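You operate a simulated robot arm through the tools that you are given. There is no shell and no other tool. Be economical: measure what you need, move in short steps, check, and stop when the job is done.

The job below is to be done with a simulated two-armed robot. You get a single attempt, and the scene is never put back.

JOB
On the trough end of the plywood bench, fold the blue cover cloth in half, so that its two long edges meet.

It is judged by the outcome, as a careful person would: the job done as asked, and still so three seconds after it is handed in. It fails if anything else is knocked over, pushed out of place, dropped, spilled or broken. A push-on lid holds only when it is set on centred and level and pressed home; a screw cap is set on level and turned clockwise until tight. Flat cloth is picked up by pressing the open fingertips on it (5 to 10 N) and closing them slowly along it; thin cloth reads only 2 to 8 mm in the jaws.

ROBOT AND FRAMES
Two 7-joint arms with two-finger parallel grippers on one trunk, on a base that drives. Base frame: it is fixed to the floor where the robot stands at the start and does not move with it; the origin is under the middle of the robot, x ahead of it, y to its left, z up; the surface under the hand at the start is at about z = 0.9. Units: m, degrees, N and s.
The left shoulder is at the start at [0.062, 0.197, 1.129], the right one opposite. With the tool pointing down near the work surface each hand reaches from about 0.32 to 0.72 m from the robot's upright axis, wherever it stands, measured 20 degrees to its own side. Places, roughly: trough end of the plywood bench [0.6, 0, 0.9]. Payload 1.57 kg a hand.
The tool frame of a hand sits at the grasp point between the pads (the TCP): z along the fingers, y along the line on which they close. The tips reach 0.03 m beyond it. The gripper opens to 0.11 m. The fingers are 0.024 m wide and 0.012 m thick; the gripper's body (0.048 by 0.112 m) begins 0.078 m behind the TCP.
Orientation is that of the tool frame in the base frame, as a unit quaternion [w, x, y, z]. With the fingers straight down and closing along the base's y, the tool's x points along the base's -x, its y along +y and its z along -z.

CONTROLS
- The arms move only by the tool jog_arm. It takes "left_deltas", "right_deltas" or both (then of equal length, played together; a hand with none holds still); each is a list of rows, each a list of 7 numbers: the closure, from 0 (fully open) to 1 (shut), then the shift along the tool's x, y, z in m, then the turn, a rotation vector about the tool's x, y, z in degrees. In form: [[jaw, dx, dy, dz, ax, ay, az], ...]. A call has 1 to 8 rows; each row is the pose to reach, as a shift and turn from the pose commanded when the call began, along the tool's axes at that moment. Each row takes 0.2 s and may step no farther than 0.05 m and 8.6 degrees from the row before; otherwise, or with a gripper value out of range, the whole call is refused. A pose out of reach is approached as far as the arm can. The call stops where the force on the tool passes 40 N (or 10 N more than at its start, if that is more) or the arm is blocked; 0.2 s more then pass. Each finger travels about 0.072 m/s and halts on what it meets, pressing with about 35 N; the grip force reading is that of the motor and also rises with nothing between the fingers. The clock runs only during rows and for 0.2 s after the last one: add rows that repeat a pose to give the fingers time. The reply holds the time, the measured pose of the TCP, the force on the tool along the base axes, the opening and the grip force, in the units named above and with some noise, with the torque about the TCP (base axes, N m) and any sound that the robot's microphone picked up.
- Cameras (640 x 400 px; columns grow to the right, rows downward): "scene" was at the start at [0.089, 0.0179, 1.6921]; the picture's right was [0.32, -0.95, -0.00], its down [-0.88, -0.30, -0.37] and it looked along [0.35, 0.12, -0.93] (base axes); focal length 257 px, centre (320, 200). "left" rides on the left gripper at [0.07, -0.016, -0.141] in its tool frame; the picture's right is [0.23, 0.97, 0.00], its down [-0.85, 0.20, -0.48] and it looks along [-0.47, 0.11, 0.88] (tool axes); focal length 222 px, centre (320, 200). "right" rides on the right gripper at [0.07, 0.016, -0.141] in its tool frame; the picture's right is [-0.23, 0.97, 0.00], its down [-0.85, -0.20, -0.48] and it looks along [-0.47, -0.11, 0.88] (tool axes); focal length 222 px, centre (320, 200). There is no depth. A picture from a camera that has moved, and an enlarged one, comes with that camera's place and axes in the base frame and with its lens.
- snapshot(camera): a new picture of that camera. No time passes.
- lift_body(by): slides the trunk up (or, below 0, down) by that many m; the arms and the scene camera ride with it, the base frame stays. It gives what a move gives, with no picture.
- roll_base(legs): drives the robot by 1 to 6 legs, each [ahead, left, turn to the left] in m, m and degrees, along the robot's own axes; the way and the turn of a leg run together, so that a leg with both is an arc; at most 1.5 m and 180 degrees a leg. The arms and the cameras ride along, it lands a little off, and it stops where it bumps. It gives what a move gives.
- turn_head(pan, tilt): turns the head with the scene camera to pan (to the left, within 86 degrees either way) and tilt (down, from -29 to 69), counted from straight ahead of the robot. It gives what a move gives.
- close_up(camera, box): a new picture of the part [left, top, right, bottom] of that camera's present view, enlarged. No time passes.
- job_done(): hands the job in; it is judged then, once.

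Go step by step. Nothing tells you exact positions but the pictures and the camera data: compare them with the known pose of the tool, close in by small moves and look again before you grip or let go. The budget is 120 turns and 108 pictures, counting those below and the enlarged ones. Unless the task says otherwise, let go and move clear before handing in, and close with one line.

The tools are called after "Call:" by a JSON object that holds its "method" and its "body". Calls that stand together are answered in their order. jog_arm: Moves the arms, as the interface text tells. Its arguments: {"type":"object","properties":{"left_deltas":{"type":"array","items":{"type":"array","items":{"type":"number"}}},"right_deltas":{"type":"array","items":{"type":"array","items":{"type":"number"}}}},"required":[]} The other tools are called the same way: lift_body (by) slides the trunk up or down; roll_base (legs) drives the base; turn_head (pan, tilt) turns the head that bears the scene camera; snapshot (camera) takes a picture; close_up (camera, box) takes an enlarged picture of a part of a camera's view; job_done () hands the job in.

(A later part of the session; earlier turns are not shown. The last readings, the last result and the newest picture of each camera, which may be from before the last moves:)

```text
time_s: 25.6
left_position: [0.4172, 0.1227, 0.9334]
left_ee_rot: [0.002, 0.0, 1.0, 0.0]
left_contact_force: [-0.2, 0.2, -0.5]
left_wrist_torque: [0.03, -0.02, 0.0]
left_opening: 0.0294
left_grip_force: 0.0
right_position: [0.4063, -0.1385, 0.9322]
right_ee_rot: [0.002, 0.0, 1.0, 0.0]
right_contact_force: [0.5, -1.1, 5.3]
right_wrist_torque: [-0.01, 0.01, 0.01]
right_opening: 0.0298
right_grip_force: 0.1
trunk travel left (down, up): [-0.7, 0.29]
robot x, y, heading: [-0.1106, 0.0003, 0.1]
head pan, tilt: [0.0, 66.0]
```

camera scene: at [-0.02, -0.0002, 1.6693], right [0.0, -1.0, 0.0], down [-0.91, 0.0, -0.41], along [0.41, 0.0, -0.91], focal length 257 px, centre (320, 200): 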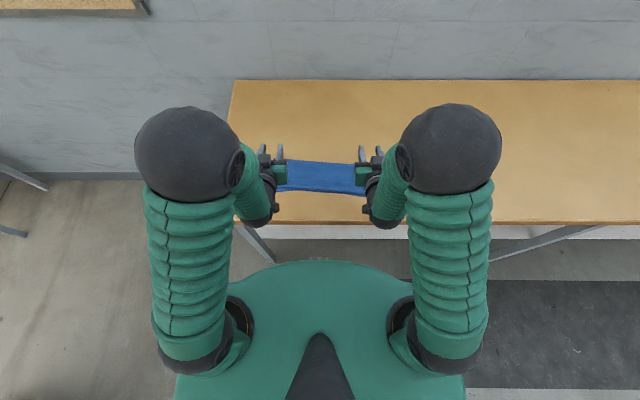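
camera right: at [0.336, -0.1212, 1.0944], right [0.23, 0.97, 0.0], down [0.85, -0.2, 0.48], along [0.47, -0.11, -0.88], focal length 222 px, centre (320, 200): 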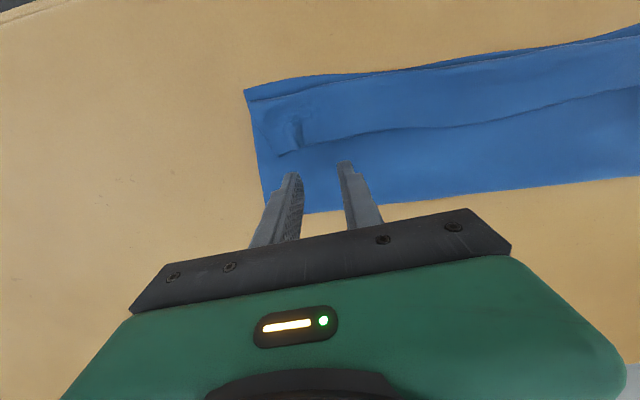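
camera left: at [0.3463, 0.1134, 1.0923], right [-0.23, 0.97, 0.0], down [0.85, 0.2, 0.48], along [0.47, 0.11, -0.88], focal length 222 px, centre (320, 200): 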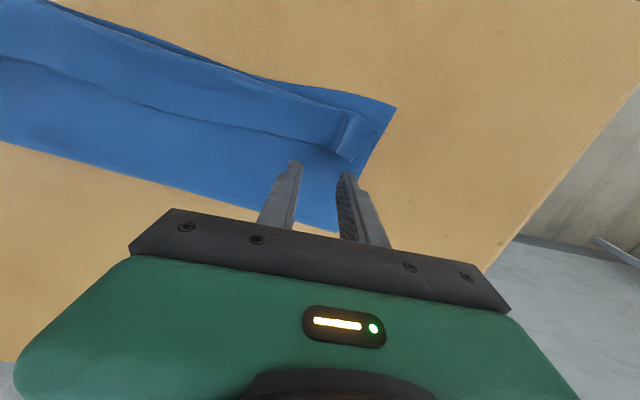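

Right touches with 5 N; the left needs about 2 mm more. Then I'll close slowly.

Call:
{"method": "jog_arm", "body": {"left_deltas": [[0.73, 0, 0, 0.001, 0, 0, 0], [0.73, 0, 0, 0.002, 0, 0, 0]]}}

Call:
{"method": "jog_arm", "body": {"left_deltas": [[0.77, 0, 0, 0, 0, 0, 0], [0.81, 0, 0, 0, 0, 0, 0], [0.85, 0, 0, 0, 0, 0, 0], [0.89, 0, 0, 0, 0, 0, 0], [0.93, 0, 0, 0, 0, 0, 0], [0.97, 0, 0, 0, 0, 0, 0], [1.0, 0, 0, 0, 0, 0, 0], [1.0, 0, 0, 0, 0, 0, 0]], "right_deltas": [[0.77, 0, 0, 0, 0, 0, 0], [0.81, 0, 0, 0, 0, 0, 0], [0.85, 0, 0, 0, 0, 0, 0], [0.89, 0, 0, 0, 0, 0, 0], [0.93, 0, 0, 0, 0, 0, 0], [0.97, 0, 0, 0, 0, 0, 0], [1.0, 0, 0, 0, 0, 0, 0], [1.0, 0, 0, 0, 0, 0, 0]]}}

Call:
{"method": "snapshot", "body": {"camera": "left"}}

Call:
{"method": "snapshot", "body": {"camera": "right"}}

```text
time_s: 26.2
left_position: [0.4154, 0.1227, 0.9317]
left_ee_rot: [0.004, 0.0, 1.0, 0.0]
left_contact_force: [-1.2, 0.3, 12.4]
left_wrist_torque: [0.09, 0.03, -0.03]
left_opening: 0.0297
left_grip_force: 0.1
right_position: [0.4057, -0.1391, 0.9315]
right_ee_rot: [0.003, 0.0, 1.0, 0.0]
right_contact_force: [0.5, 0.1, 4.1]
right_wrist_torque: [-0.03, -0.02, -0.01]
right_opening: 0.0296
right_grip_force: 0.0
trunk travel left (down, up): [-0.7, 0.29]
robot x, y, heading: [-0.1097, 0.0006, 0.1]
head pan, tilt: [0.0, 66.0]
```

```text
time_s: 28.0
left_position: [0.4157, 0.1229, 0.933]
left_ee_rot: [0.004, 0.0, 1.0, -0.001]
left_contact_force: [0.6, -10.8, 19.3]
left_wrist_torque: [-0.27, 0.03, -0.1]
left_opening: 0.0073
left_grip_force: 26.3
right_position: [0.4058, -0.1382, 0.9324]
right_ee_rot: [0.002, 0.0, 1.0, 0.001]
right_contact_force: [1.7, 12.8, 8.1]
right_wrist_torque: [0.43, 0.0, -0.05]
right_opening: 0.0022
right_grip_force: 24.3
trunk travel left (down, up): [-0.7, 0.29]
robot x, y, heading: [-0.1115, -0.0023, 0.1]
head pan, tilt: [0.0, 66.0]
```

```text
73 pictures are left
camera left: at [0.3455, 0.1067, 1.0728], right [-0.23, 0.97, 0.0], down [0.85, 0.2, 0.48], along [0.47, 0.11, -0.88], focal length 222 px, centre (320, 200)
```

left: 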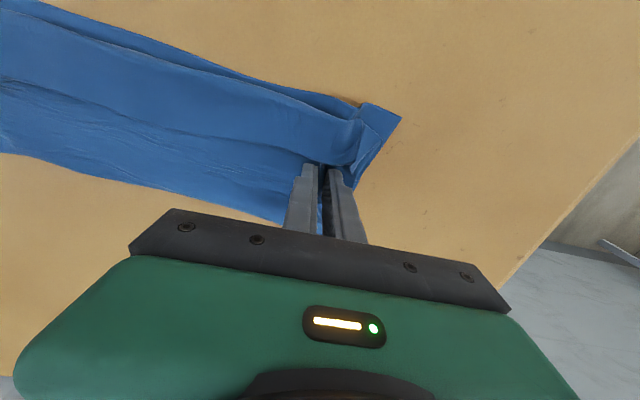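

```text
72 pictures are left
camera right: at [0.3348, -0.1209, 1.0741], right [0.23, 0.97, 0.0], down [0.85, -0.2, 0.48], along [0.47, -0.11, -0.88], focal length 222 px, centre (320, 200)
```

right: 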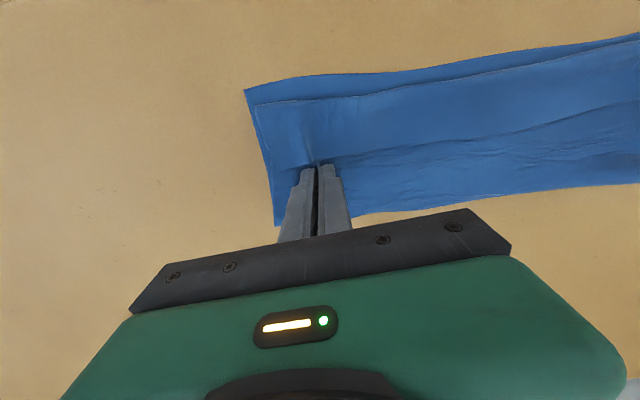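

The left jaw reads 7 mm, so it likely took both layers. I'll reopen the left, ease up, and retry with lighter pressure.

Call:
{"method": "jog_arm", "body": {"left_deltas": [[0.9, 0, 0, 0, 0, 0, 0], [0.8, 0, 0, 0, 0, 0, 0], [0.73, 0, 0, 0, 0, 0, 0], [0.73, 0, 0, 0, 0, 0, 0], [0.73, 0, 0, -0.015, 0, 0, 0], [0.73, 0, 0, -0.02, 0, 0, 0]]}}

Call:
{"method": "snapshot", "body": {"camera": "left"}}

Call:
{"method": "close_up", "body": {"camera": "scene", "box": [240, 130, 400, 230]}}

```text
time_s: 29.4
left_position: [0.4154, 0.1239, 0.9509]
left_ee_rot: [0.002, 0.0, 1.0, 0.001]
left_contact_force: [0.0, 0.0, 0.4]
left_wrist_torque: [-0.06, 0.02, 0.0]
left_opening: 0.0297
left_grip_force: 0.1
right_position: [0.406, -0.1391, 0.9317]
right_ee_rot: [0.003, 0.0, 1.0, -0.002]
right_contact_force: [-2.6, -1.6, 16.3]
right_wrist_torque: [-0.06, 0.06, -0.04]
right_opening: 0.0022
right_grip_force: 24.1
trunk travel left (down, up): [-0.7, 0.29]
robot x, y, heading: [-0.1118, 0.0007, -0.0]
head pan, tilt: [0.0, 66.0]
```

```text
71 pictures are left
camera left: at [0.3455, 0.1073, 1.092], right [-0.23, 0.97, 0.0], down [0.85, 0.2, 0.48], along [0.47, 0.11, -0.88], focal length 222 px, centre (320, 200)
```

left: 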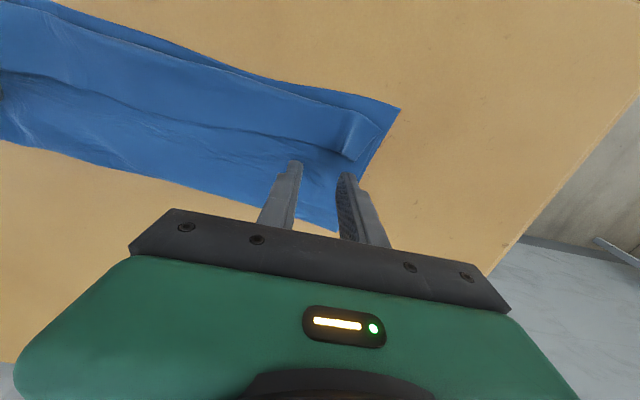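

```text
4.00 times, centred on (320, 180) of scene
camera zoom: at [-0.0183, -0.0001, 1.6694], right [0.0, -1.0, 0.0], down [-0.91, 0.0, -0.41], along [0.41, 0.0, -0.91], focal length 1027 px, centre (320, 280)
```

zoom: 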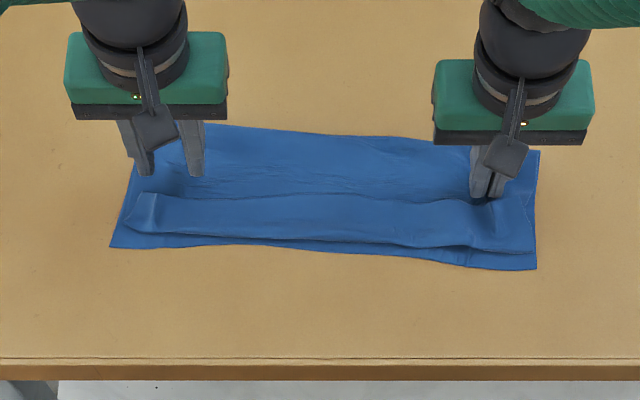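

Layers look intact. Retry the left at lighter pressure.

Call:
{"method": "jog_arm", "body": {"left_deltas": [[0.73, 0, 0, 0.01, 0, 0, 0], [0.73, 0, 0, 0.016, 0, 0, 0], [0.73, 0, 0, 0.0185, 0, 0, 0], [0.73, 0, 0, 0.0185, 0, 0, 0]]}}

```text
time_s: 30.4
left_position: [0.4175, 0.1224, 0.9334]
left_ee_rot: [0.002, -0.001, 1.0, 0.0]
left_contact_force: [-0.4, 0.5, -1.0]
left_wrist_torque: [0.01, 0.02, -0.01]
left_opening: 0.0296
left_grip_force: 0.0
right_position: [0.4063, -0.1397, 0.9326]
right_ee_rot: [0.003, -0.001, 1.0, 0.0]
right_contact_force: [-2.1, -4.2, 18.2]
right_wrist_torque: [-0.08, 0.11, -0.01]
right_opening: 0.002
right_grip_force: 23.6
trunk travel left (down, up): [-0.7, 0.29]
robot x, y, heading: [-0.1143, 0.0019, 0.3]
head pan, tilt: [0.0, 66.0]
```

Call:
{"method": "jog_arm", "body": {"left_deltas": [[0.73, 0, 0, 0.0008, 0, 0, 0], [0.73, 0, 0, 0.0008, 0, 0, 0]]}}

```text
time_s: 31.0
left_position: [0.4169, 0.1234, 0.9325]
left_ee_rot: [0.003, -0.001, 1.0, 0.0]
left_contact_force: [-0.8, 0.4, 1.2]
left_wrist_torque: [0.03, 0.01, -0.04]
left_opening: 0.0295
left_grip_force: 0.1
right_position: [0.4058, -0.1393, 0.9315]
right_ee_rot: [0.002, 0.0, 1.0, 0.0]
right_contact_force: [-2.5, -4.0, 17.4]
right_wrist_torque: [-0.12, 0.1, 0.0]
right_opening: 0.0021
right_grip_force: 24.2
trunk travel left (down, up): [-0.7, 0.29]
robot x, y, heading: [-0.1087, 0.0002, 0.1]
head pan, tilt: [0.0, 66.0]
```

Call:
{"method": "jog_arm", "body": {"left_deltas": [[0.73, 0, 0, 0.0004, 0, 0, 0], [0.77, 0, 0, 0.0004, 0, 0, 0], [0.81, 0, 0, 0.0004, 0, 0, 0], [0.85, 0, 0, 0.0003, 0, 0, 0], [0.89, 0, 0, 0.0002, 0, 0, 0], [0.93, 0, 0, 0, 0, 0, 0], [0.97, 0, 0, 0, 0, 0, 0], [1.0, 0, 0, 0, 0, 0, 0]]}}

Call:
{"method": "snapshot", "body": {"camera": "left"}}

```text
time_s: 32.8
left_position: [0.4166, 0.1221, 0.932]
left_ee_rot: [0.003, 0.0, 1.0, -0.001]
left_contact_force: [0.2, -4.5, 2.0]
left_wrist_torque: [-0.1, 0.02, -0.02]
left_opening: 0.0019
left_grip_force: 23.8
right_position: [0.4063, -0.1401, 0.9334]
right_ee_rot: [0.002, -0.001, 1.0, -0.001]
right_contact_force: [-1.5, 0.1, 17.9]
right_wrist_torque: [-0.01, 0.06, 0.0]
right_opening: 0.0021
right_grip_force: 24.0
trunk travel left (down, up): [-0.7, 0.29]
robot x, y, heading: [-0.1121, -0.0013, 0.2]
head pan, tilt: [0.0, 66.0]
```

```text
69 pictures are left
camera left: at [0.3457, 0.1061, 1.0734], right [-0.23, 0.97, 0.0], down [0.85, 0.2, 0.48], along [0.47, 0.11, -0.88], focal length 222 px, centre (320, 200)
```

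left: 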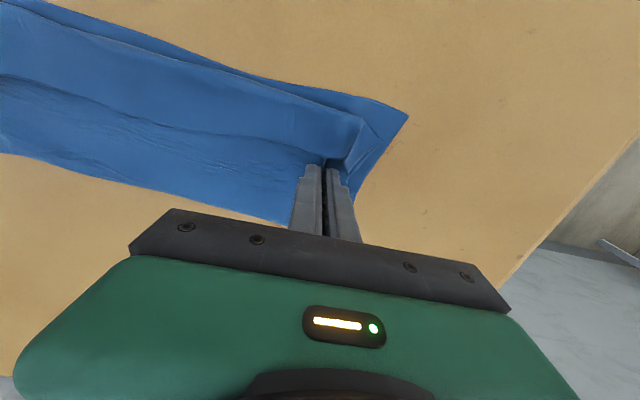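

Now a single layer (1.9 mm) on both sides. Lifting slowly, drifting a bit away so the bottom layer isn't dragged.

Call:
{"method": "jog_arm", "body": {"left_deltas": [[1, 0, -0.001, -0.008, 0, 0, 0], [1, -0.002, -0.002, -0.02, 0, 0, 0], [1, -0.005, -0.002, -0.035, 0, 0, 0], [1, -0.008, -0.002, -0.05, 0, 0, 0], [1, -0.012, -0.002, -0.065, 0, 0, 0], [1, -0.016, -0.002, -0.08, 0, 0, 0], [1, -0.018, -0.002, -0.09, 0, 0, 0], [1, -0.018, -0.002, -0.09, 0, 0, 0]], "right_deltas": [[1, 0, 0.001, -0.008, 0, 0, 0], [1, -0.002, 0.002, -0.02, 0, 0, 0], [1, -0.005, 0.002, -0.035, 0, 0, 0], [1, -0.008, 0.002, -0.05, 0, 0, 0], [1, -0.012, 0.002, -0.065, 0, 0, 0], [1, -0.016, 0.002, -0.08, 0, 0, 0], [1, -0.018, 0.002, -0.09, 0, 0, 0], [1, -0.018, 0.002, -0.09, 0, 0, 0]]}}

Call:
{"method": "snapshot", "body": {"camera": "left"}}

Call:
{"method": "snapshot", "body": {"camera": "right"}}

Call:
{"method": "close_up", "body": {"camera": "scene", "box": [240, 130, 400, 230]}}

```text
time_s: 34.6
left_position: [0.435, 0.1209, 1.021]
left_ee_rot: [0.002, -0.001, 1.0, 0.0]
left_contact_force: [-0.6, -2.3, -0.3]
left_wrist_torque: [-0.05, 0.02, 0.01]
left_opening: 0.0022
left_grip_force: 23.3
right_position: [0.4253, -0.136, 1.0207]
right_ee_rot: [0.002, 0.0, 1.0, 0.0]
right_contact_force: [0.1, 2.1, -0.2]
right_wrist_torque: [0.04, -0.01, -0.01]
right_opening: 0.0021
right_grip_force: 23.9
trunk travel left (down, up): [-0.7, 0.29]
robot x, y, heading: [-0.1084, 0.0001, 0.1]
head pan, tilt: [0.0, 66.0]
```

```text
68 pictures are left
camera left: at [0.3649, 0.105, 1.1625], right [-0.23, 0.97, 0.0], down [0.85, 0.2, 0.48], along [0.47, 0.11, -0.88], focal length 222 px, centre (320, 200)
```

left: 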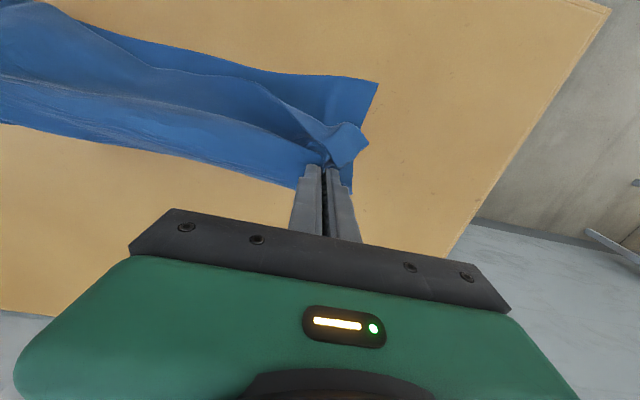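

```text
67 pictures are left
camera right: at [0.354, -0.12, 1.1632], right [0.23, 0.97, 0.0], down [0.85, -0.2, 0.48], along [0.47, -0.11, -0.88], focal length 222 px, centre (320, 200)
```

right: 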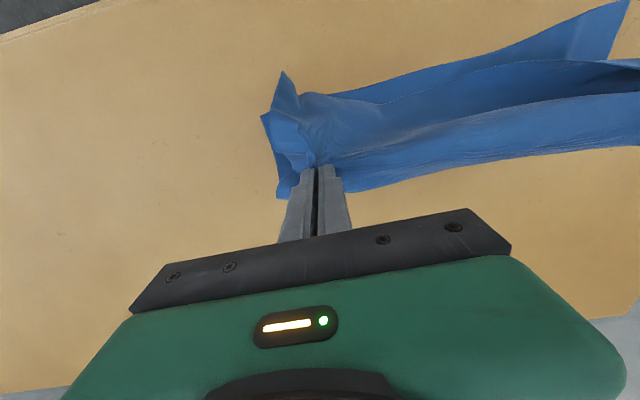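

```text
4.00 times, centred on (320, 180) of scene
camera zoom: at [-0.0142, -0.0003, 1.6691], right [0.0, -1.0, 0.0], down [-0.91, 0.0, -0.4], along [0.4, 0.0, -0.91], focal length 1027 px, centre (320, 280)
```

zoom: 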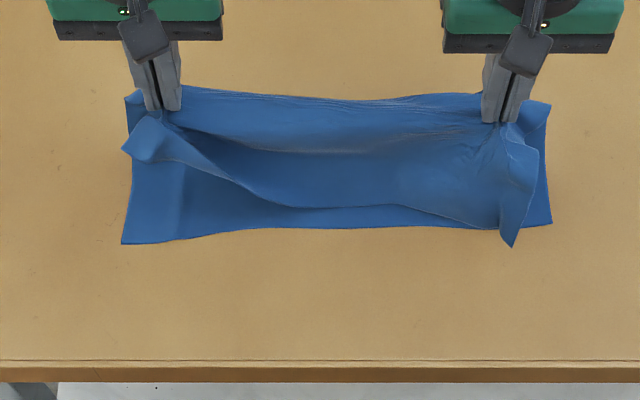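

The flap has uncurled and the top edge hangs just inside the near edge. I'll lift 3 cm more and bring it toward me 3 cm so the edge lands on the near edge, then look.

Call:
{"method": "jog_arm", "body": {"left_deltas": [[1, 0, 0, -0.01, 0, 0, 0], [1, 0, 0, -0.02, 0, 0, 0], [1, 0.005, 0, -0.03, 0, 0, 0], [1, 0.012, 0, -0.03, 0, 0, 0], [1, 0.02, 0, -0.03, 0, 0, 0], [1, 0.02, 0, -0.03, 0, 0, 0]], "right_deltas": [[1, 0, 0, -0.01, 0, 0, 0], [1, 0, 0, -0.02, 0, 0, 0], [1, 0.005, 0, -0.03, 0, 0, 0], [1, 0.01, 0, -0.03, 0, 0, 0], [1, 0.01, 0, -0.03, 0, 0, 0], [1, 0.01, 0, -0.03, 0, 0, 0]]}}

Call:
{"method": "close_up", "body": {"camera": "scene", "box": [240, 130, 400, 230]}}

Call:
{"method": "snapshot", "body": {"camera": "left"}}

Call:
{"method": "snapshot", "body": {"camera": "right"}}

```text
time_s: 36.0
left_position: [0.4147, 0.121, 1.051]
left_ee_rot: [0.002, 0.0, 1.0, -0.001]
left_contact_force: [0.6, -2.1, 0.0]
left_wrist_torque: [-0.05, -0.04, 0.02]
left_opening: 0.0022
left_grip_force: 24.2
right_position: [0.4133, -0.1372, 1.0524]
right_ee_rot: [0.002, 0.001, 1.0, 0.0]
right_contact_force: [0.2, 1.2, -0.4]
right_wrist_torque: [0.02, -0.03, 0.0]
right_opening: 0.0018
right_grip_force: 24.0
trunk travel left (down, up): [-0.7, 0.29]
robot x, y, heading: [-0.1082, 0.0047, 0.1]
head pan, tilt: [0.0, 66.0]
```

```text
4.00 times, centred on (320, 180) of scene
camera zoom: at [-0.0144, -0.0003, 1.6691], right [0.0, -1.0, 0.0], down [-0.91, 0.0, -0.4], along [0.4, 0.0, -0.91], focal length 1027 px, centre (320, 280)
```

zoom: 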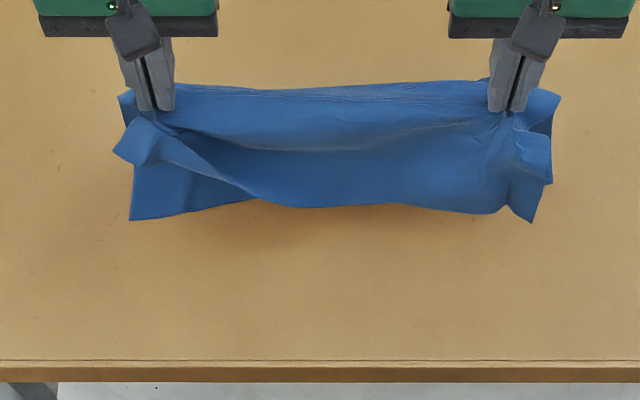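

```text
64 pictures are left
camera left: at [0.345, 0.1048, 1.1924], right [-0.23, 0.97, 0.0], down [0.85, 0.2, 0.48], along [0.47, 0.11, -0.88], focal length 222 px, centre (320, 200)
```

left: 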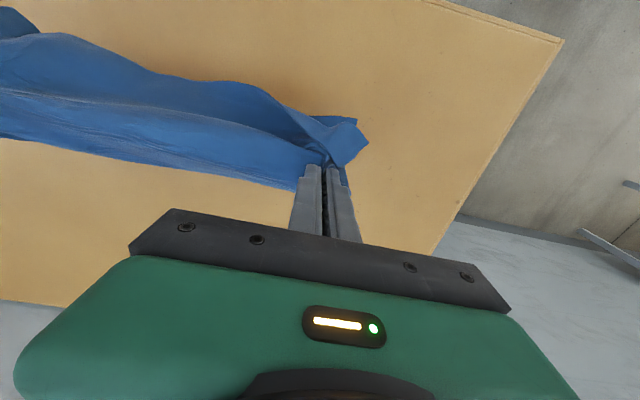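

```text
63 pictures are left
camera right: at [0.3438, -0.12, 1.1929], right [0.23, 0.97, 0.0], down [0.85, -0.2, 0.48], along [0.47, -0.11, -0.88], focal length 222 px, centre (320, 200)
```

right: 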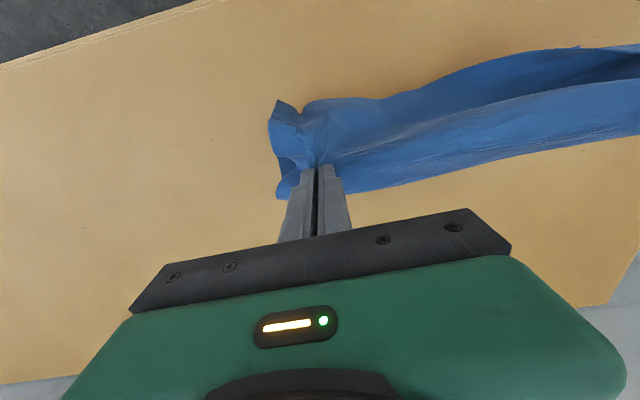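

The bottom layer has slid a little. I'll lower 4 cm while moving away 3 cm (adding slack, letting a new crease bulge on the far side) and check the edges again.

Call:
{"method": "jog_arm", "body": {"left_deltas": [[1, 0, 0, 0.01, 0, 0, 0], [1, -0.008, 0, 0.02, 0, 0, 0], [1, -0.018, 0, 0.03, 0, 0, 0], [1, -0.03, 0, 0.04, 0, 0, 0], [1, -0.03, 0, 0.04, 0, 0, 0]], "right_deltas": [[1, 0, 0, 0.01, 0, 0, 0], [1, -0.008, 0, 0.02, 0, 0, 0], [1, -0.018, 0, 0.03, 0, 0, 0], [1, -0.03, 0, 0.04, 0, 0, 0], [1, -0.03, 0, 0.04, 0, 0, 0]]}}

Call:
{"method": "close_up", "body": {"camera": "scene", "box": [240, 130, 400, 230]}}

Call:
{"method": "close_up", "body": {"camera": "left", "box": [0, 0, 400, 250]}}

Call:
{"method": "close_up", "body": {"camera": "right", "box": [240, 0, 640, 250]}}

```text
time_s: 37.2
left_position: [0.4452, 0.1212, 1.0108]
left_ee_rot: [0.002, -0.001, 1.0, 0.001]
left_contact_force: [-0.6, -1.9, 0.3]
left_wrist_torque: [0.0, 0.02, -0.01]
left_opening: 0.0019
left_grip_force: 23.3
right_position: [0.4449, -0.1376, 1.0119]
right_ee_rot: [0.002, -0.001, 1.0, 0.001]
right_contact_force: [0.0, 1.2, 0.1]
right_wrist_torque: [0.0, -0.03, 0.0]
right_opening: 0.0021
right_grip_force: 23.3
trunk travel left (down, up): [-0.7, 0.29]
robot x, y, heading: [-0.1114, -0.0029, -0.1]
head pan, tilt: [0.0, 66.0]
```

```text
4.00 times, centred on (320, 180) of scene
camera zoom: at [-0.0145, -0.0003, 1.6691], right [0.0, -1.0, 0.0], down [-0.91, 0.0, -0.4], along [0.4, 0.0, -0.91], focal length 1027 px, centre (320, 280)
```

zoom: 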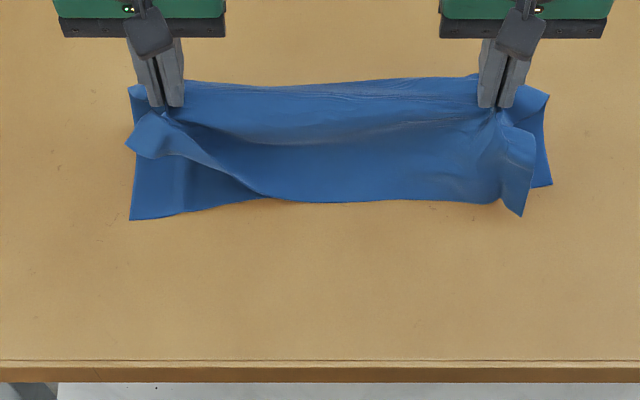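

```text
1.60 times, centred on (200, 125) of left
camera zoom: at [0.3749, 0.1047, 1.1526], right [-0.23, 0.97, 0.0], down [0.85, 0.2, 0.48], along [0.47, 0.11, -0.88], focal length 355 px, centre (512, 320)
```

zoom: 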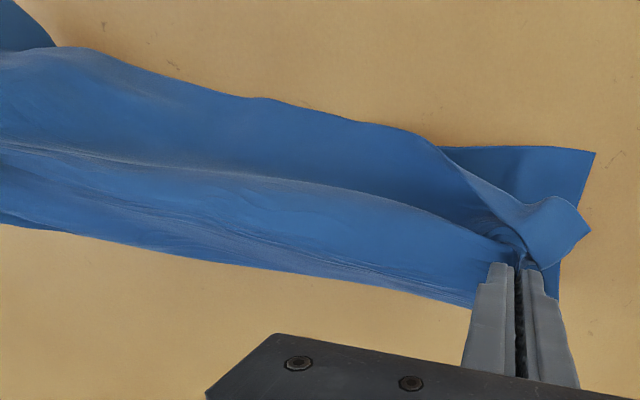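

```text
1.60 times, centred on (440, 125) of right
camera zoom: at [0.3736, -0.1198, 1.1535], right [0.23, 0.97, 0.0], down [0.85, -0.2, 0.48], along [0.47, -0.11, -0.88], focal length 355 px, centre (128, 320)
```

zoom: 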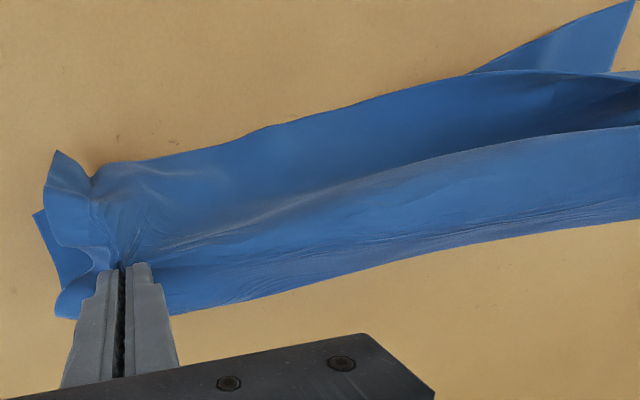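

Near edge now runs from about (0.378, 0.160) to (0.411, -0.200). The pinches are about 0.09 m (left) and 0.104 m (right) from the top edge, so I'll roll the hands down to x≈0.471 (left) and 0.51 (right).

Call:
{"method": "jog_arm", "body": {"left_deltas": [[1, 0.015, 0, 0.01, 0, 0, 0], [1, 0.01, 0, 0.025, 0, 0, 0], [1, -0.003, 0, 0.04, 0, 0, 0], [1, -0.014, 0, 0.055, 0, 0, 0], [1, -0.022, 0, 0.066, 0, 0, 0], [1, -0.026, 0, 0.073, 0, 0, 0], [1, -0.026, 0, 0.073, 0, 0, 0]], "right_deltas": [[1, -0.008, 0, 0.0, 0, 0, 0], [1, -0.02, 0, 0.01, 0, 0, 0], [1, -0.035, 0, 0.025, 0, 0, 0], [1, -0.048, 0, 0.045, 0, 0, 0], [1, -0.058, 0, 0.06, 0, 0, 0], [1, -0.065, 0, 0.073, 0, 0, 0], [1, -0.065, 0, 0.073, 0, 0, 0]]}}

Call:
{"method": "close_up", "body": {"camera": "scene", "box": [240, 110, 400, 210]}}

Call:
{"method": "close_up", "body": {"camera": "left", "box": [0, 0, 400, 250]}}

Call:
{"method": "close_up", "body": {"camera": "right", "box": [240, 0, 640, 250]}}

```text
time_s: 38.8
left_position: [0.4713, 0.1205, 0.9395]
left_ee_rot: [0.001, 0.0, 1.0, 0.0]
left_contact_force: [0.5, -2.6, 0.0]
left_wrist_torque: [-0.07, -0.06, -0.03]
left_opening: 0.0022
left_grip_force: 24.0
right_position: [0.5097, -0.1372, 0.9382]
right_ee_rot: [0.002, 0.0, 1.0, 0.0]
right_contact_force: [-0.6, 2.5, 1.1]
right_wrist_torque: [0.06, 0.0, 0.0]
right_opening: 0.0021
right_grip_force: 23.7
trunk travel left (down, up): [-0.7, 0.29]
robot x, y, heading: [-0.1079, 0.0009, 0.2]
head pan, tilt: [0.0, 66.0]
```

```text
4.00 times, centred on (320, 160) of scene
camera zoom: at [-0.014, -0.0003, 1.6691], right [0.0, -1.0, 0.0], down [-0.91, 0.0, -0.4], along [0.4, 0.0, -0.91], focal length 1027 px, centre (320, 360)
```

zoom: 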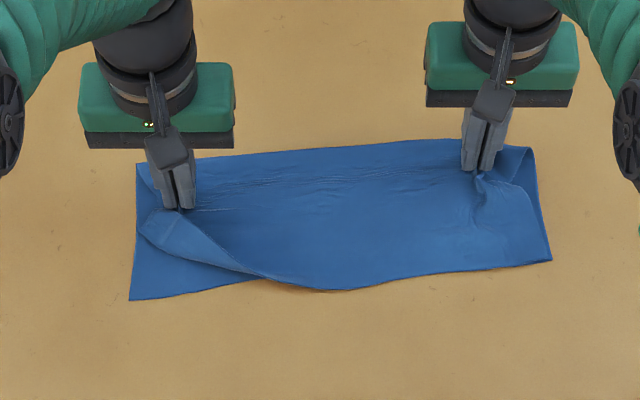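

```text
1.60 times, centred on (200, 125) of left
camera zoom: at [0.4013, 0.1051, 1.0797], right [-0.23, 0.97, 0.0], down [0.85, 0.2, 0.48], along [0.47, 0.11, -0.88], focal length 355 px, centre (512, 320)
```

zoom: 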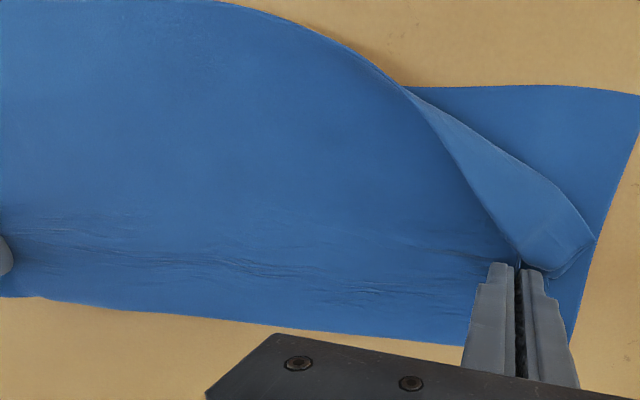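

```text
1.60 times, centred on (440, 125) of right
camera zoom: at [0.4397, -0.1197, 1.0801], right [0.23, 0.97, 0.0], down [0.85, -0.2, 0.48], along [0.47, -0.11, -0.88], focal length 355 px, centre (128, 320)
```

zoom: 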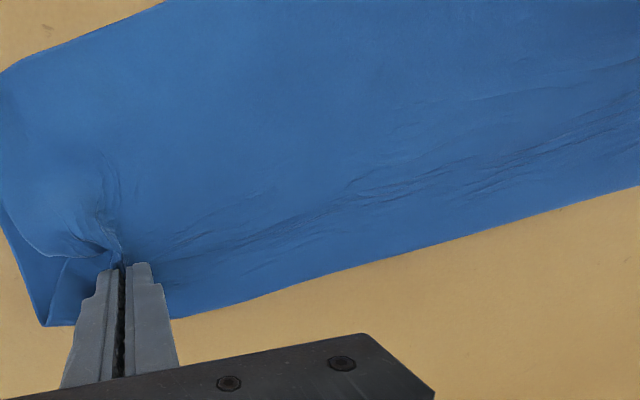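

Right side is excellent; only the top layer's left corner is still tucked back. Releasing both and lifting clear.

Call:
{"method": "jog_arm", "body": {"left_deltas": [[0.93, 0, 0, 0, 0, 0, 0], [0.86, 0, 0, 0, 0, 0, 0], [0.78, 0, 0, 0, 0, 0, 0], [0.78, 0, 0, 0, 0, 0, 0], [0.78, 0, 0, -0.02, 0, 0, 0], [0.78, 0, 0, -0.06, 0, 0, 0], [0.78, 0, 0.04, -0.09, 0, 0, 0], [0.78, 0, 0.08, -0.12, 0, 0, 0]], "right_deltas": [[0.93, 0, 0, 0, 0, 0, 0], [0.86, 0, 0, 0, 0, 0, 0], [0.78, 0, 0, 0, 0, 0, 0], [0.78, 0, 0, 0, 0, 0, 0], [0.78, 0, 0, -0.02, 0, 0, 0], [0.78, 0, 0, -0.06, 0, 0, 0], [0.78, 0, -0.04, -0.09, 0, 0, 0], [0.78, 0, -0.08, -0.12, 0, 0, 0]]}}

Call:
{"method": "close_up", "body": {"camera": "scene", "box": [240, 110, 400, 210]}}

Call:
{"method": "snapshot", "body": {"camera": "left"}}

```text
time_s: 40.6
left_position: [0.4693, 0.2029, 1.0594]
left_ee_rot: [0.002, 0.0, 1.0, 0.0]
left_contact_force: [0.4, -0.8, -0.1]
left_wrist_torque: [0.0, 0.01, 0.0]
left_opening: 0.0241
left_grip_force: 0.2
right_position: [0.5093, -0.2176, 1.0625]
right_ee_rot: [0.003, -0.001, 1.0, 0.0]
right_contact_force: [0.5, -0.1, -0.2]
right_wrist_torque: [-0.01, 0.01, -0.02]
right_opening: 0.0241
right_grip_force: 0.1
trunk travel left (down, up): [-0.7, 0.29]
robot x, y, heading: [-0.1111, 0.0026, -0.1]
head pan, tilt: [0.0, 66.0]
```

```text
4.00 times, centred on (320, 160) of scene
camera zoom: at [-0.0153, -0.0003, 1.6691], right [0.0, -1.0, 0.0], down [-0.91, 0.0, -0.4], along [0.4, 0.0, -0.91], focal length 1027 px, centre (320, 360)
```

zoom: 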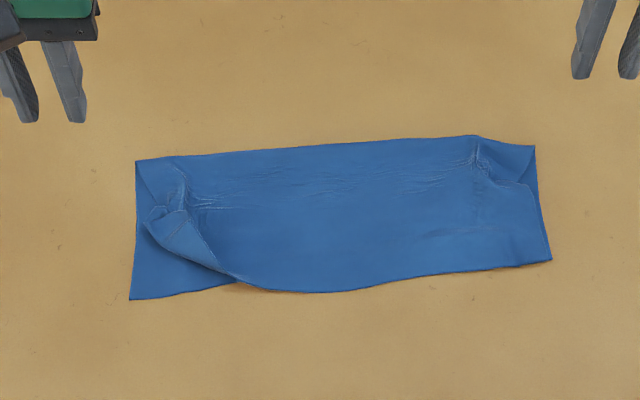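

```text
55 pictures are left
camera left: at [0.3995, 0.1855, 1.2003], right [-0.23, 0.97, 0.0], down [0.85, 0.2, 0.48], along [0.47, 0.11, -0.88], focal length 222 px, centre (320, 200)
```

left: 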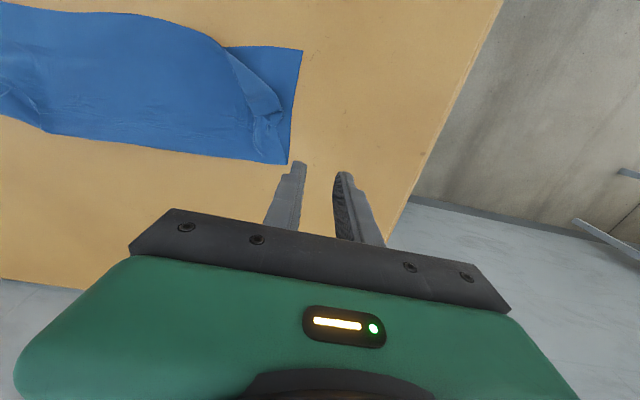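

Now I'll look closely at the tucked left corner.

Call:
{"method": "close_up", "body": {"camera": "scene", "box": [268, 145, 316, 190]}}

Call:
{"method": "close_up", "body": {"camera": "left", "box": [190, 30, 320, 180]}}

```text
8.89 times, centred on (292, 168) of scene
camera zoom: at [-0.0153, -0.0003, 1.6691], right [0.0, -1.0, 0.0], down [-0.91, 0.0, -0.4], along [0.4, 0.0, -0.91], focal length 2283 px, centre (569, 489)
```

zoom: 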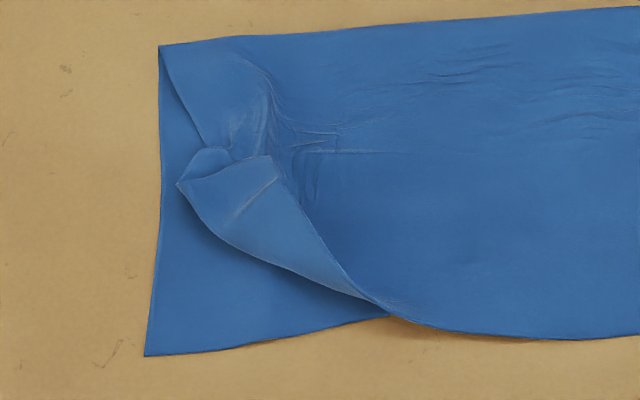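

```text
2.67 times, centred on (255, 105) of left
camera zoom: at [0.3995, 0.1855, 1.2003], right [-0.23, 0.97, 0.0], down [0.85, 0.2, 0.48], along [0.47, 0.11, -0.88], focal length 592 px, centre (493, 453)
```

zoom: 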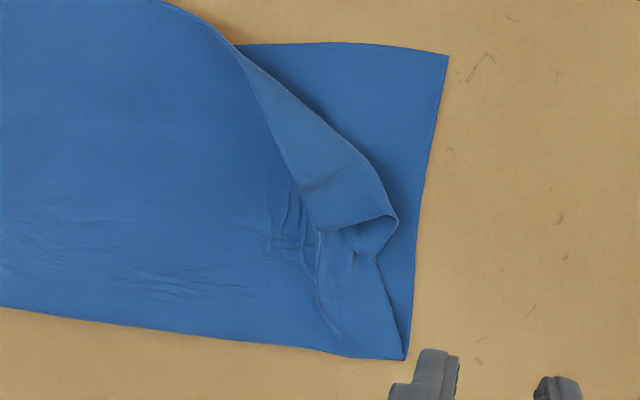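

The tucked corner tip is at about (0.462, 0.117), its bend runs from (0.448, 0.152) to (0.396, 0.074), and it should land at (0.377, 0.161). I'll press closed fingertips lightly on the flap near its tip and drag it outward to unroll it.

Call:
{"method": "jog_arm", "body": {"left_deltas": [[0.85, 0.005, -0.02, 0.02, 0, 0, 0], [1, 0.01, -0.04, 0.04, 0, 0, 0], [1, 0.016, -0.06, 0.06, 0, 0, 0], [1, 0.022, -0.082, 0.085, 0, 0, 0], [1, 0.022, -0.082, 0.105, 0, 0, 0], [1, 0.022, -0.082, 0.115, 0, 0, 0], [1, 0.022, -0.082, 0.115, 0, 0, 0]]}}

Call:
{"method": "snapshot", "body": {"camera": "left"}}

Call:
{"method": "close_up", "body": {"camera": "scene", "box": [260, 130, 324, 190]}}

```text
time_s: 42.2
left_position: [0.4492, 0.12, 0.9442]
left_ee_rot: [0.002, 0.0, 1.0, 0.0]
left_contact_force: [0.3, 0.3, -0.6]
left_wrist_torque: [0.01, -0.01, 0.0]
left_opening: 0.0001
left_grip_force: 21.3
right_position: [0.5091, -0.2188, 1.0623]
right_ee_rot: [0.002, -0.001, 1.0, 0.0]
right_contact_force: [-1.0, -1.0, 0.8]
right_wrist_torque: [-0.02, -0.03, -0.02]
right_opening: 0.024
right_grip_force: 0.1
trunk travel left (down, up): [-0.7, 0.29]
robot x, y, heading: [-0.1066, 0.0007, -0.1]
head pan, tilt: [0.0, 66.0]
```

```text
52 pictures are left
camera left: at [0.3794, 0.1033, 1.0844], right [-0.23, 0.97, 0.0], down [0.85, 0.2, 0.48], along [0.47, 0.11, -0.88], focal length 222 px, centre (320, 200)
```

left: 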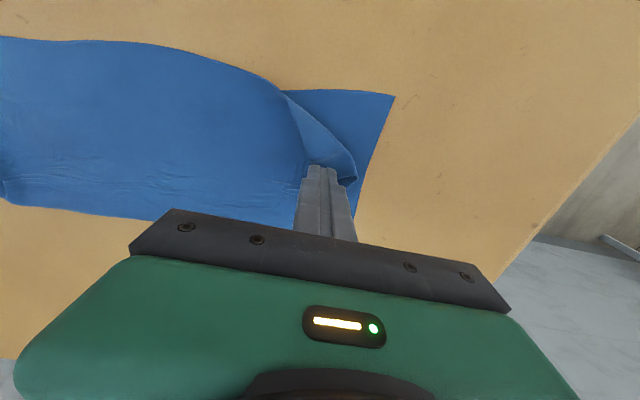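

```text
6.67 times, centred on (292, 160) of scene
camera zoom: at [-0.0138, -0.0008, 1.6691], right [0.0, -1.0, 0.0], down [-0.91, 0.0, -0.4], along [0.4, 0.0, -0.91], focal length 1712 px, centre (507, 467)
```

zoom: 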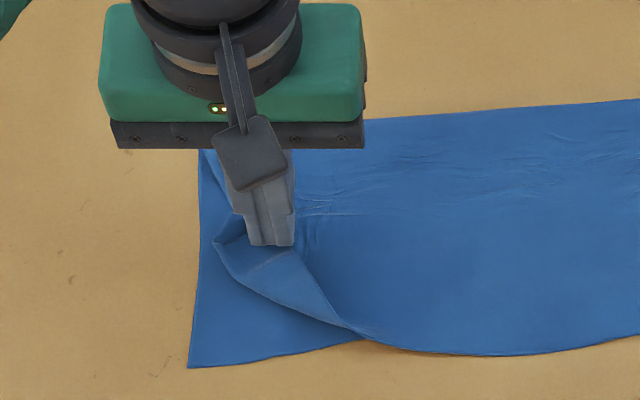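

Positioned over the flap tip. Descending to light contact.

Call:
{"method": "jog_arm", "body": {"left_deltas": [[1, 0.006, 0, 0.004, 0, 0, 0], [1, 0.006, 0, 0.008, 0, 0, 0], [1, 0.006, 0, 0.0095, 0, 0, 0], [1, 0.006, 0, 0.0095, 0, 0, 0]]}}

```text
time_s: 43.2
left_position: [0.4436, 0.1188, 0.9336]
left_ee_rot: [0.002, -0.001, 1.0, 0.0]
left_contact_force: [-0.3, 1.2, -0.5]
left_wrist_torque: [-0.02, 0.05, 0.03]
left_opening: 0.0
left_grip_force: 21.0
right_position: [0.5104, -0.2177, 1.0609]
right_ee_rot: [0.001, 0.0, 1.0, -0.001]
right_contact_force: [-0.3, 1.0, -0.5]
right_wrist_torque: [-0.03, 0.02, -0.03]
right_opening: 0.0244
right_grip_force: 0.1
trunk travel left (down, up): [-0.7, 0.29]
robot x, y, heading: [-0.1098, 0.0007, 0.1]
head pan, tilt: [0.0, 66.0]
```

Call:
{"method": "jog_arm", "body": {"left_deltas": [[1, 0, 0, 0.0008, 0, 0, 0], [1, 0, 0, 0.0014, 0, 0, 0], [1, 0, 0, 0.0014, 0, 0, 0]]}}

```text
time_s: 44.0
left_position: [0.4429, 0.1197, 0.9346]
left_ee_rot: [0.004, 0.0, 1.0, 0.0]
left_contact_force: [0.3, 0.8, 5.4]
left_wrist_torque: [0.02, 0.05, 0.01]
left_opening: 0.0
left_grip_force: 21.6
right_position: [0.5093, -0.2178, 1.0616]
right_ee_rot: [0.002, 0.0, 1.0, 0.0]
right_contact_force: [0.2, 0.6, -0.2]
right_wrist_torque: [0.04, 0.01, 0.0]
right_opening: 0.0243
right_grip_force: 0.1
trunk travel left (down, up): [-0.7, 0.29]
robot x, y, heading: [-0.108, 0.0025, 0.1]
head pan, tilt: [0.0, 66.0]
```

5 N contact. Drag the first half of the way and look.

Call:
{"method": "jog_arm", "body": {"left_deltas": [[1, 0.007, 0.0035, 0, 0, 0, 0], [1, 0.014, 0.007, 0, 0, 0, 0], [1, 0.021, 0.0105, 0, 0, 0, 0], [1, 0.028, 0.014, 0, 0, 0, 0], [1, 0.035, 0.0175, 0, 0, 0, 0], [1, 0.042, 0.021, 0, 0, 0, 0]]}}

Call:
{"method": "close_up", "body": {"camera": "scene", "box": [260, 130, 324, 190]}}

Call:
{"method": "snapshot", "body": {"camera": "left"}}

```text
time_s: 45.4
left_position: [0.402, 0.1408, 0.9326]
left_ee_rot: [0.001, -0.001, 1.0, 0.0]
left_contact_force: [1.1, -1.1, 7.1]
left_wrist_torque: [-0.06, -0.02, 0.02]
left_opening: 0.0
left_grip_force: 21.1
right_position: [0.5095, -0.2179, 1.0609]
right_ee_rot: [0.002, 0.001, 1.0, 0.001]
right_contact_force: [-1.0, 0.4, -0.3]
right_wrist_torque: [0.04, -0.03, 0.01]
right_opening: 0.024
right_grip_force: 0.0
trunk travel left (down, up): [-0.7, 0.29]
robot x, y, heading: [-0.1094, -0.0003, 0.0]
head pan, tilt: [0.0, 66.0]
```

```text
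6.67 times, centred on (292, 160) of scene
camera zoom: at [-0.015, -0.0013, 1.6692], right [0.0, -1.0, 0.0], down [-0.91, 0.0, -0.4], along [0.4, 0.0, -0.91], focal length 1712 px, centre (507, 467)
```

zoom: 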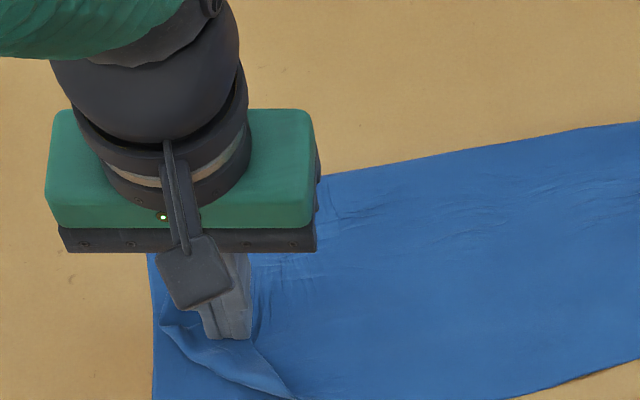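

```text
49 pictures are left
camera left: at [0.3311, 0.1234, 1.0737], right [-0.23, 0.97, 0.0], down [0.85, 0.2, 0.48], along [0.47, 0.11, -0.88], focal length 222 px, centre (320, 200)
```

left: 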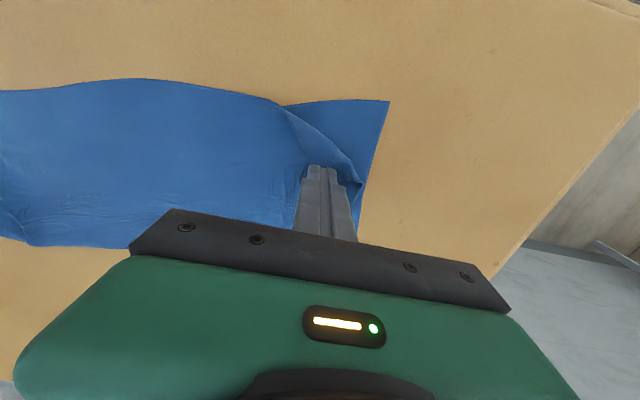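

The whole stack slid a little instead of unrolling, so I'll stop dragging. I'll lift off and look, then pinch the flap itself and flip it over.

Call:
{"method": "jog_arm", "body": {"left_deltas": [[1, 0, 0, -0.02, 0, 0, 0], [1, -0.02, 0.03, -0.06, 0, 0, 0], [0.9, -0.04, 0.06, -0.1, 0, 0, 0], [0.8, -0.06, 0.09, -0.12, 0, 0, 0], [0.78, -0.06, 0.09, -0.12, 0, 0, 0]]}}

Call:
{"method": "close_up", "body": {"camera": "scene", "box": [240, 120, 400, 220]}}

Call:
{"method": "close_up", "body": {"camera": "scene", "box": [268, 150, 316, 195]}}

```text
refused: row 2 steps farther than a row can; nothing moved
```

```text
4.00 times, centred on (320, 170) of scene
camera zoom: at [-0.015, -0.0013, 1.6692], right [0.0, -1.0, 0.0], down [-0.91, 0.0, -0.4], along [0.4, 0.0, -0.91], focal length 1027 px, centre (320, 320)
```

zoom: 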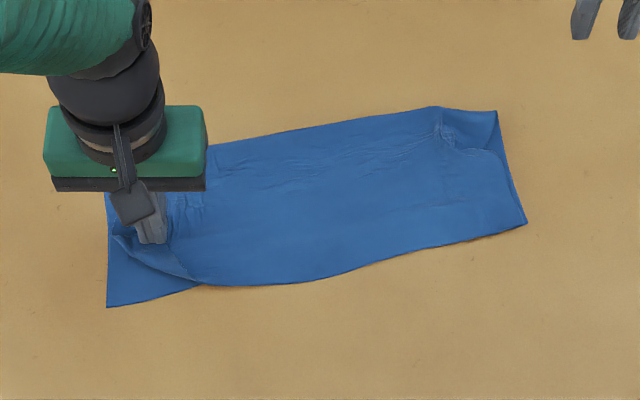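

```text
8.89 times, centred on (292, 172) of scene
camera zoom: at [-0.015, -0.0013, 1.6692], right [0.0, -1.0, 0.0], down [-0.91, 0.0, -0.4], along [0.4, 0.0, -0.91], focal length 2283 px, centre (569, 444)
```

zoom: 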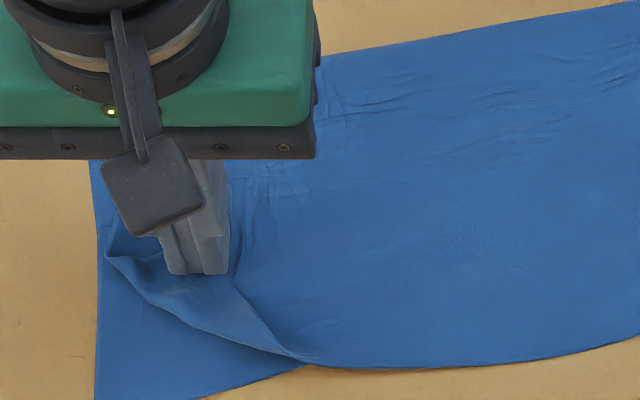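

The fingertips are right over the flap's tip. I'll lift 1.5 cm, open to 24 mm, shift onto the flap's middle, and touch down lightly.

Call:
{"method": "jog_arm", "body": {"left_deltas": [[1, 0, 0, -0.008, 0, 0, 0], [0.9, 0.003, 0.004, -0.015, 0, 0, 0], [0.78, 0.006, 0.008, -0.015, 0, 0, 0], [0.78, 0.006, 0.008, -0.015, 0, 0, 0], [0.78, 0.006, 0.008, -0.008, 0, 0, 0], [0.78, 0.006, 0.008, -0.003, 0, 0, 0], [0.78, 0.006, 0.008, -0.001, 0, 0, 0], [0.78, 0.006, 0.008, -0.001, 0, 0, 0]]}}

Call:
{"method": "snapshot", "body": {"camera": "left"}}

Call:
{"method": "close_up", "body": {"camera": "scene", "box": [268, 150, 316, 195]}}

```text
time_s: 47.2
left_position: [0.3956, 0.148, 0.934]
left_ee_rot: [0.002, -0.001, 1.0, 0.001]
left_contact_force: [0.6, 0.9, 1.7]
left_wrist_torque: [0.0, 0.01, 0.0]
left_opening: 0.0245
left_grip_force: 0.3
right_position: [0.5096, -0.2185, 1.0601]
right_ee_rot: [0.001, 0.0, 1.0, 0.0]
right_contact_force: [0.0, 0.7, -0.4]
right_wrist_torque: [-0.02, 0.0, -0.01]
right_opening: 0.0242
right_grip_force: 0.0
trunk travel left (down, up): [-0.7, 0.29]
robot x, y, heading: [-0.1092, 0.0003, -0.2]
head pan, tilt: [0.0, 66.0]
```

```text
46 pictures are left
camera left: at [0.3252, 0.1318, 1.0744], right [-0.23, 0.97, 0.0], down [0.85, 0.2, 0.48], along [0.47, 0.11, -0.88], focal length 222 px, centre (320, 200)
```

left: 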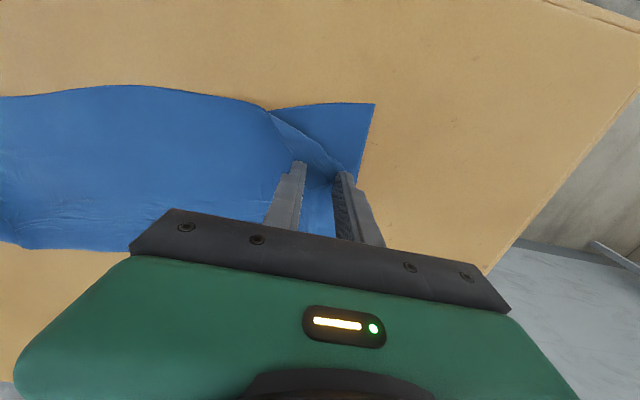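

```text
8.89 times, centred on (292, 172) of scene
camera zoom: at [-0.0142, -0.0006, 1.6692], right [0.0, -1.0, 0.0], down [-0.91, 0.0, -0.4], along [0.4, 0.0, -0.91], focal length 2283 px, centre (569, 444)
```

zoom: 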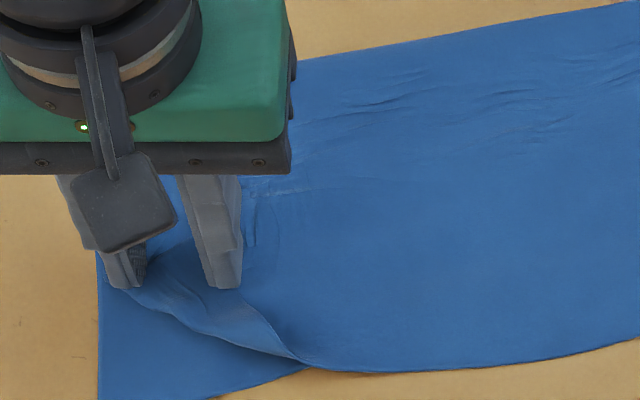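

Light contact on the flap (1.7 N). Closing slowly.

Call:
{"method": "jog_arm", "body": {"left_deltas": [[0.78, 0, -0.004, 0.0003, 0, 0, 0], [0.82, 0, -0.004, 0.0003, 0, 0, 0], [0.86, 0, -0.004, 0.0003, 0, 0, 0], [0.9, 0, -0.004, 0.0003, 0, 0, 0], [0.94, 0, -0.004, 0.0002, 0, 0, 0], [0.98, 0, -0.004, 0, 0, 0, 0], [1, 0, -0.004, 0, 0, 0, 0], [1, 0, -0.004, 0, 0, 0, 0]]}}

Call:
{"method": "snapshot", "body": {"camera": "left"}}

Call:
{"method": "close_up", "body": {"camera": "scene", "box": [268, 150, 316, 195]}}

```text
time_s: 49.0
left_position: [0.3951, 0.1429, 0.9334]
left_ee_rot: [0.002, 0.0, 1.0, 0.0]
left_contact_force: [-0.6, -0.3, 1.8]
left_wrist_torque: [0.0, 0.02, 0.0]
left_opening: 0.0013
left_grip_force: 23.3
right_position: [0.5097, -0.2178, 1.0601]
right_ee_rot: [0.002, 0.0, 1.0, 0.0]
right_contact_force: [-0.5, 0.6, -0.5]
right_wrist_torque: [-0.01, -0.01, -0.01]
right_opening: 0.0241
right_grip_force: 0.1
trunk travel left (down, up): [-0.7, 0.29]
robot x, y, heading: [-0.1112, -0.0028, 0.3]
head pan, tilt: [0.0, 66.0]
```

```text
44 pictures are left
camera left: at [0.3251, 0.1277, 1.0744], right [-0.23, 0.97, 0.0], down [0.85, 0.2, 0.48], along [0.47, 0.11, -0.88], focal length 222 px, centre (320, 200)
```

left: 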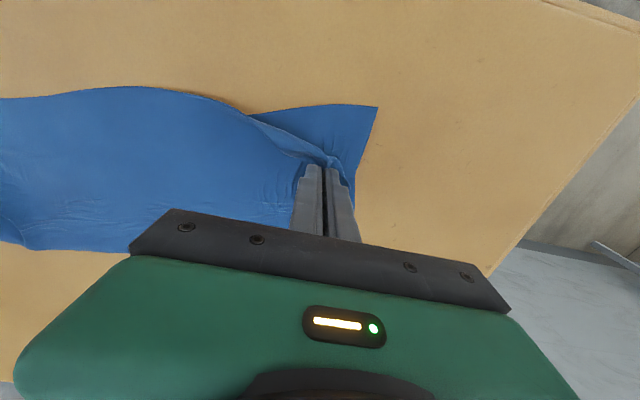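

```text
8.89 times, centred on (292, 172) of scene
camera zoom: at [-0.0142, -0.0009, 1.6691], right [0.0, -1.0, 0.0], down [-0.91, 0.0, -0.4], along [0.4, 0.0, -0.91], focal length 2283 px, centre (569, 444)
```

zoom: 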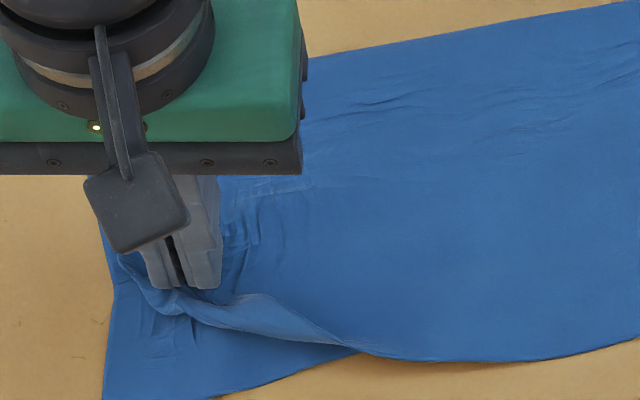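

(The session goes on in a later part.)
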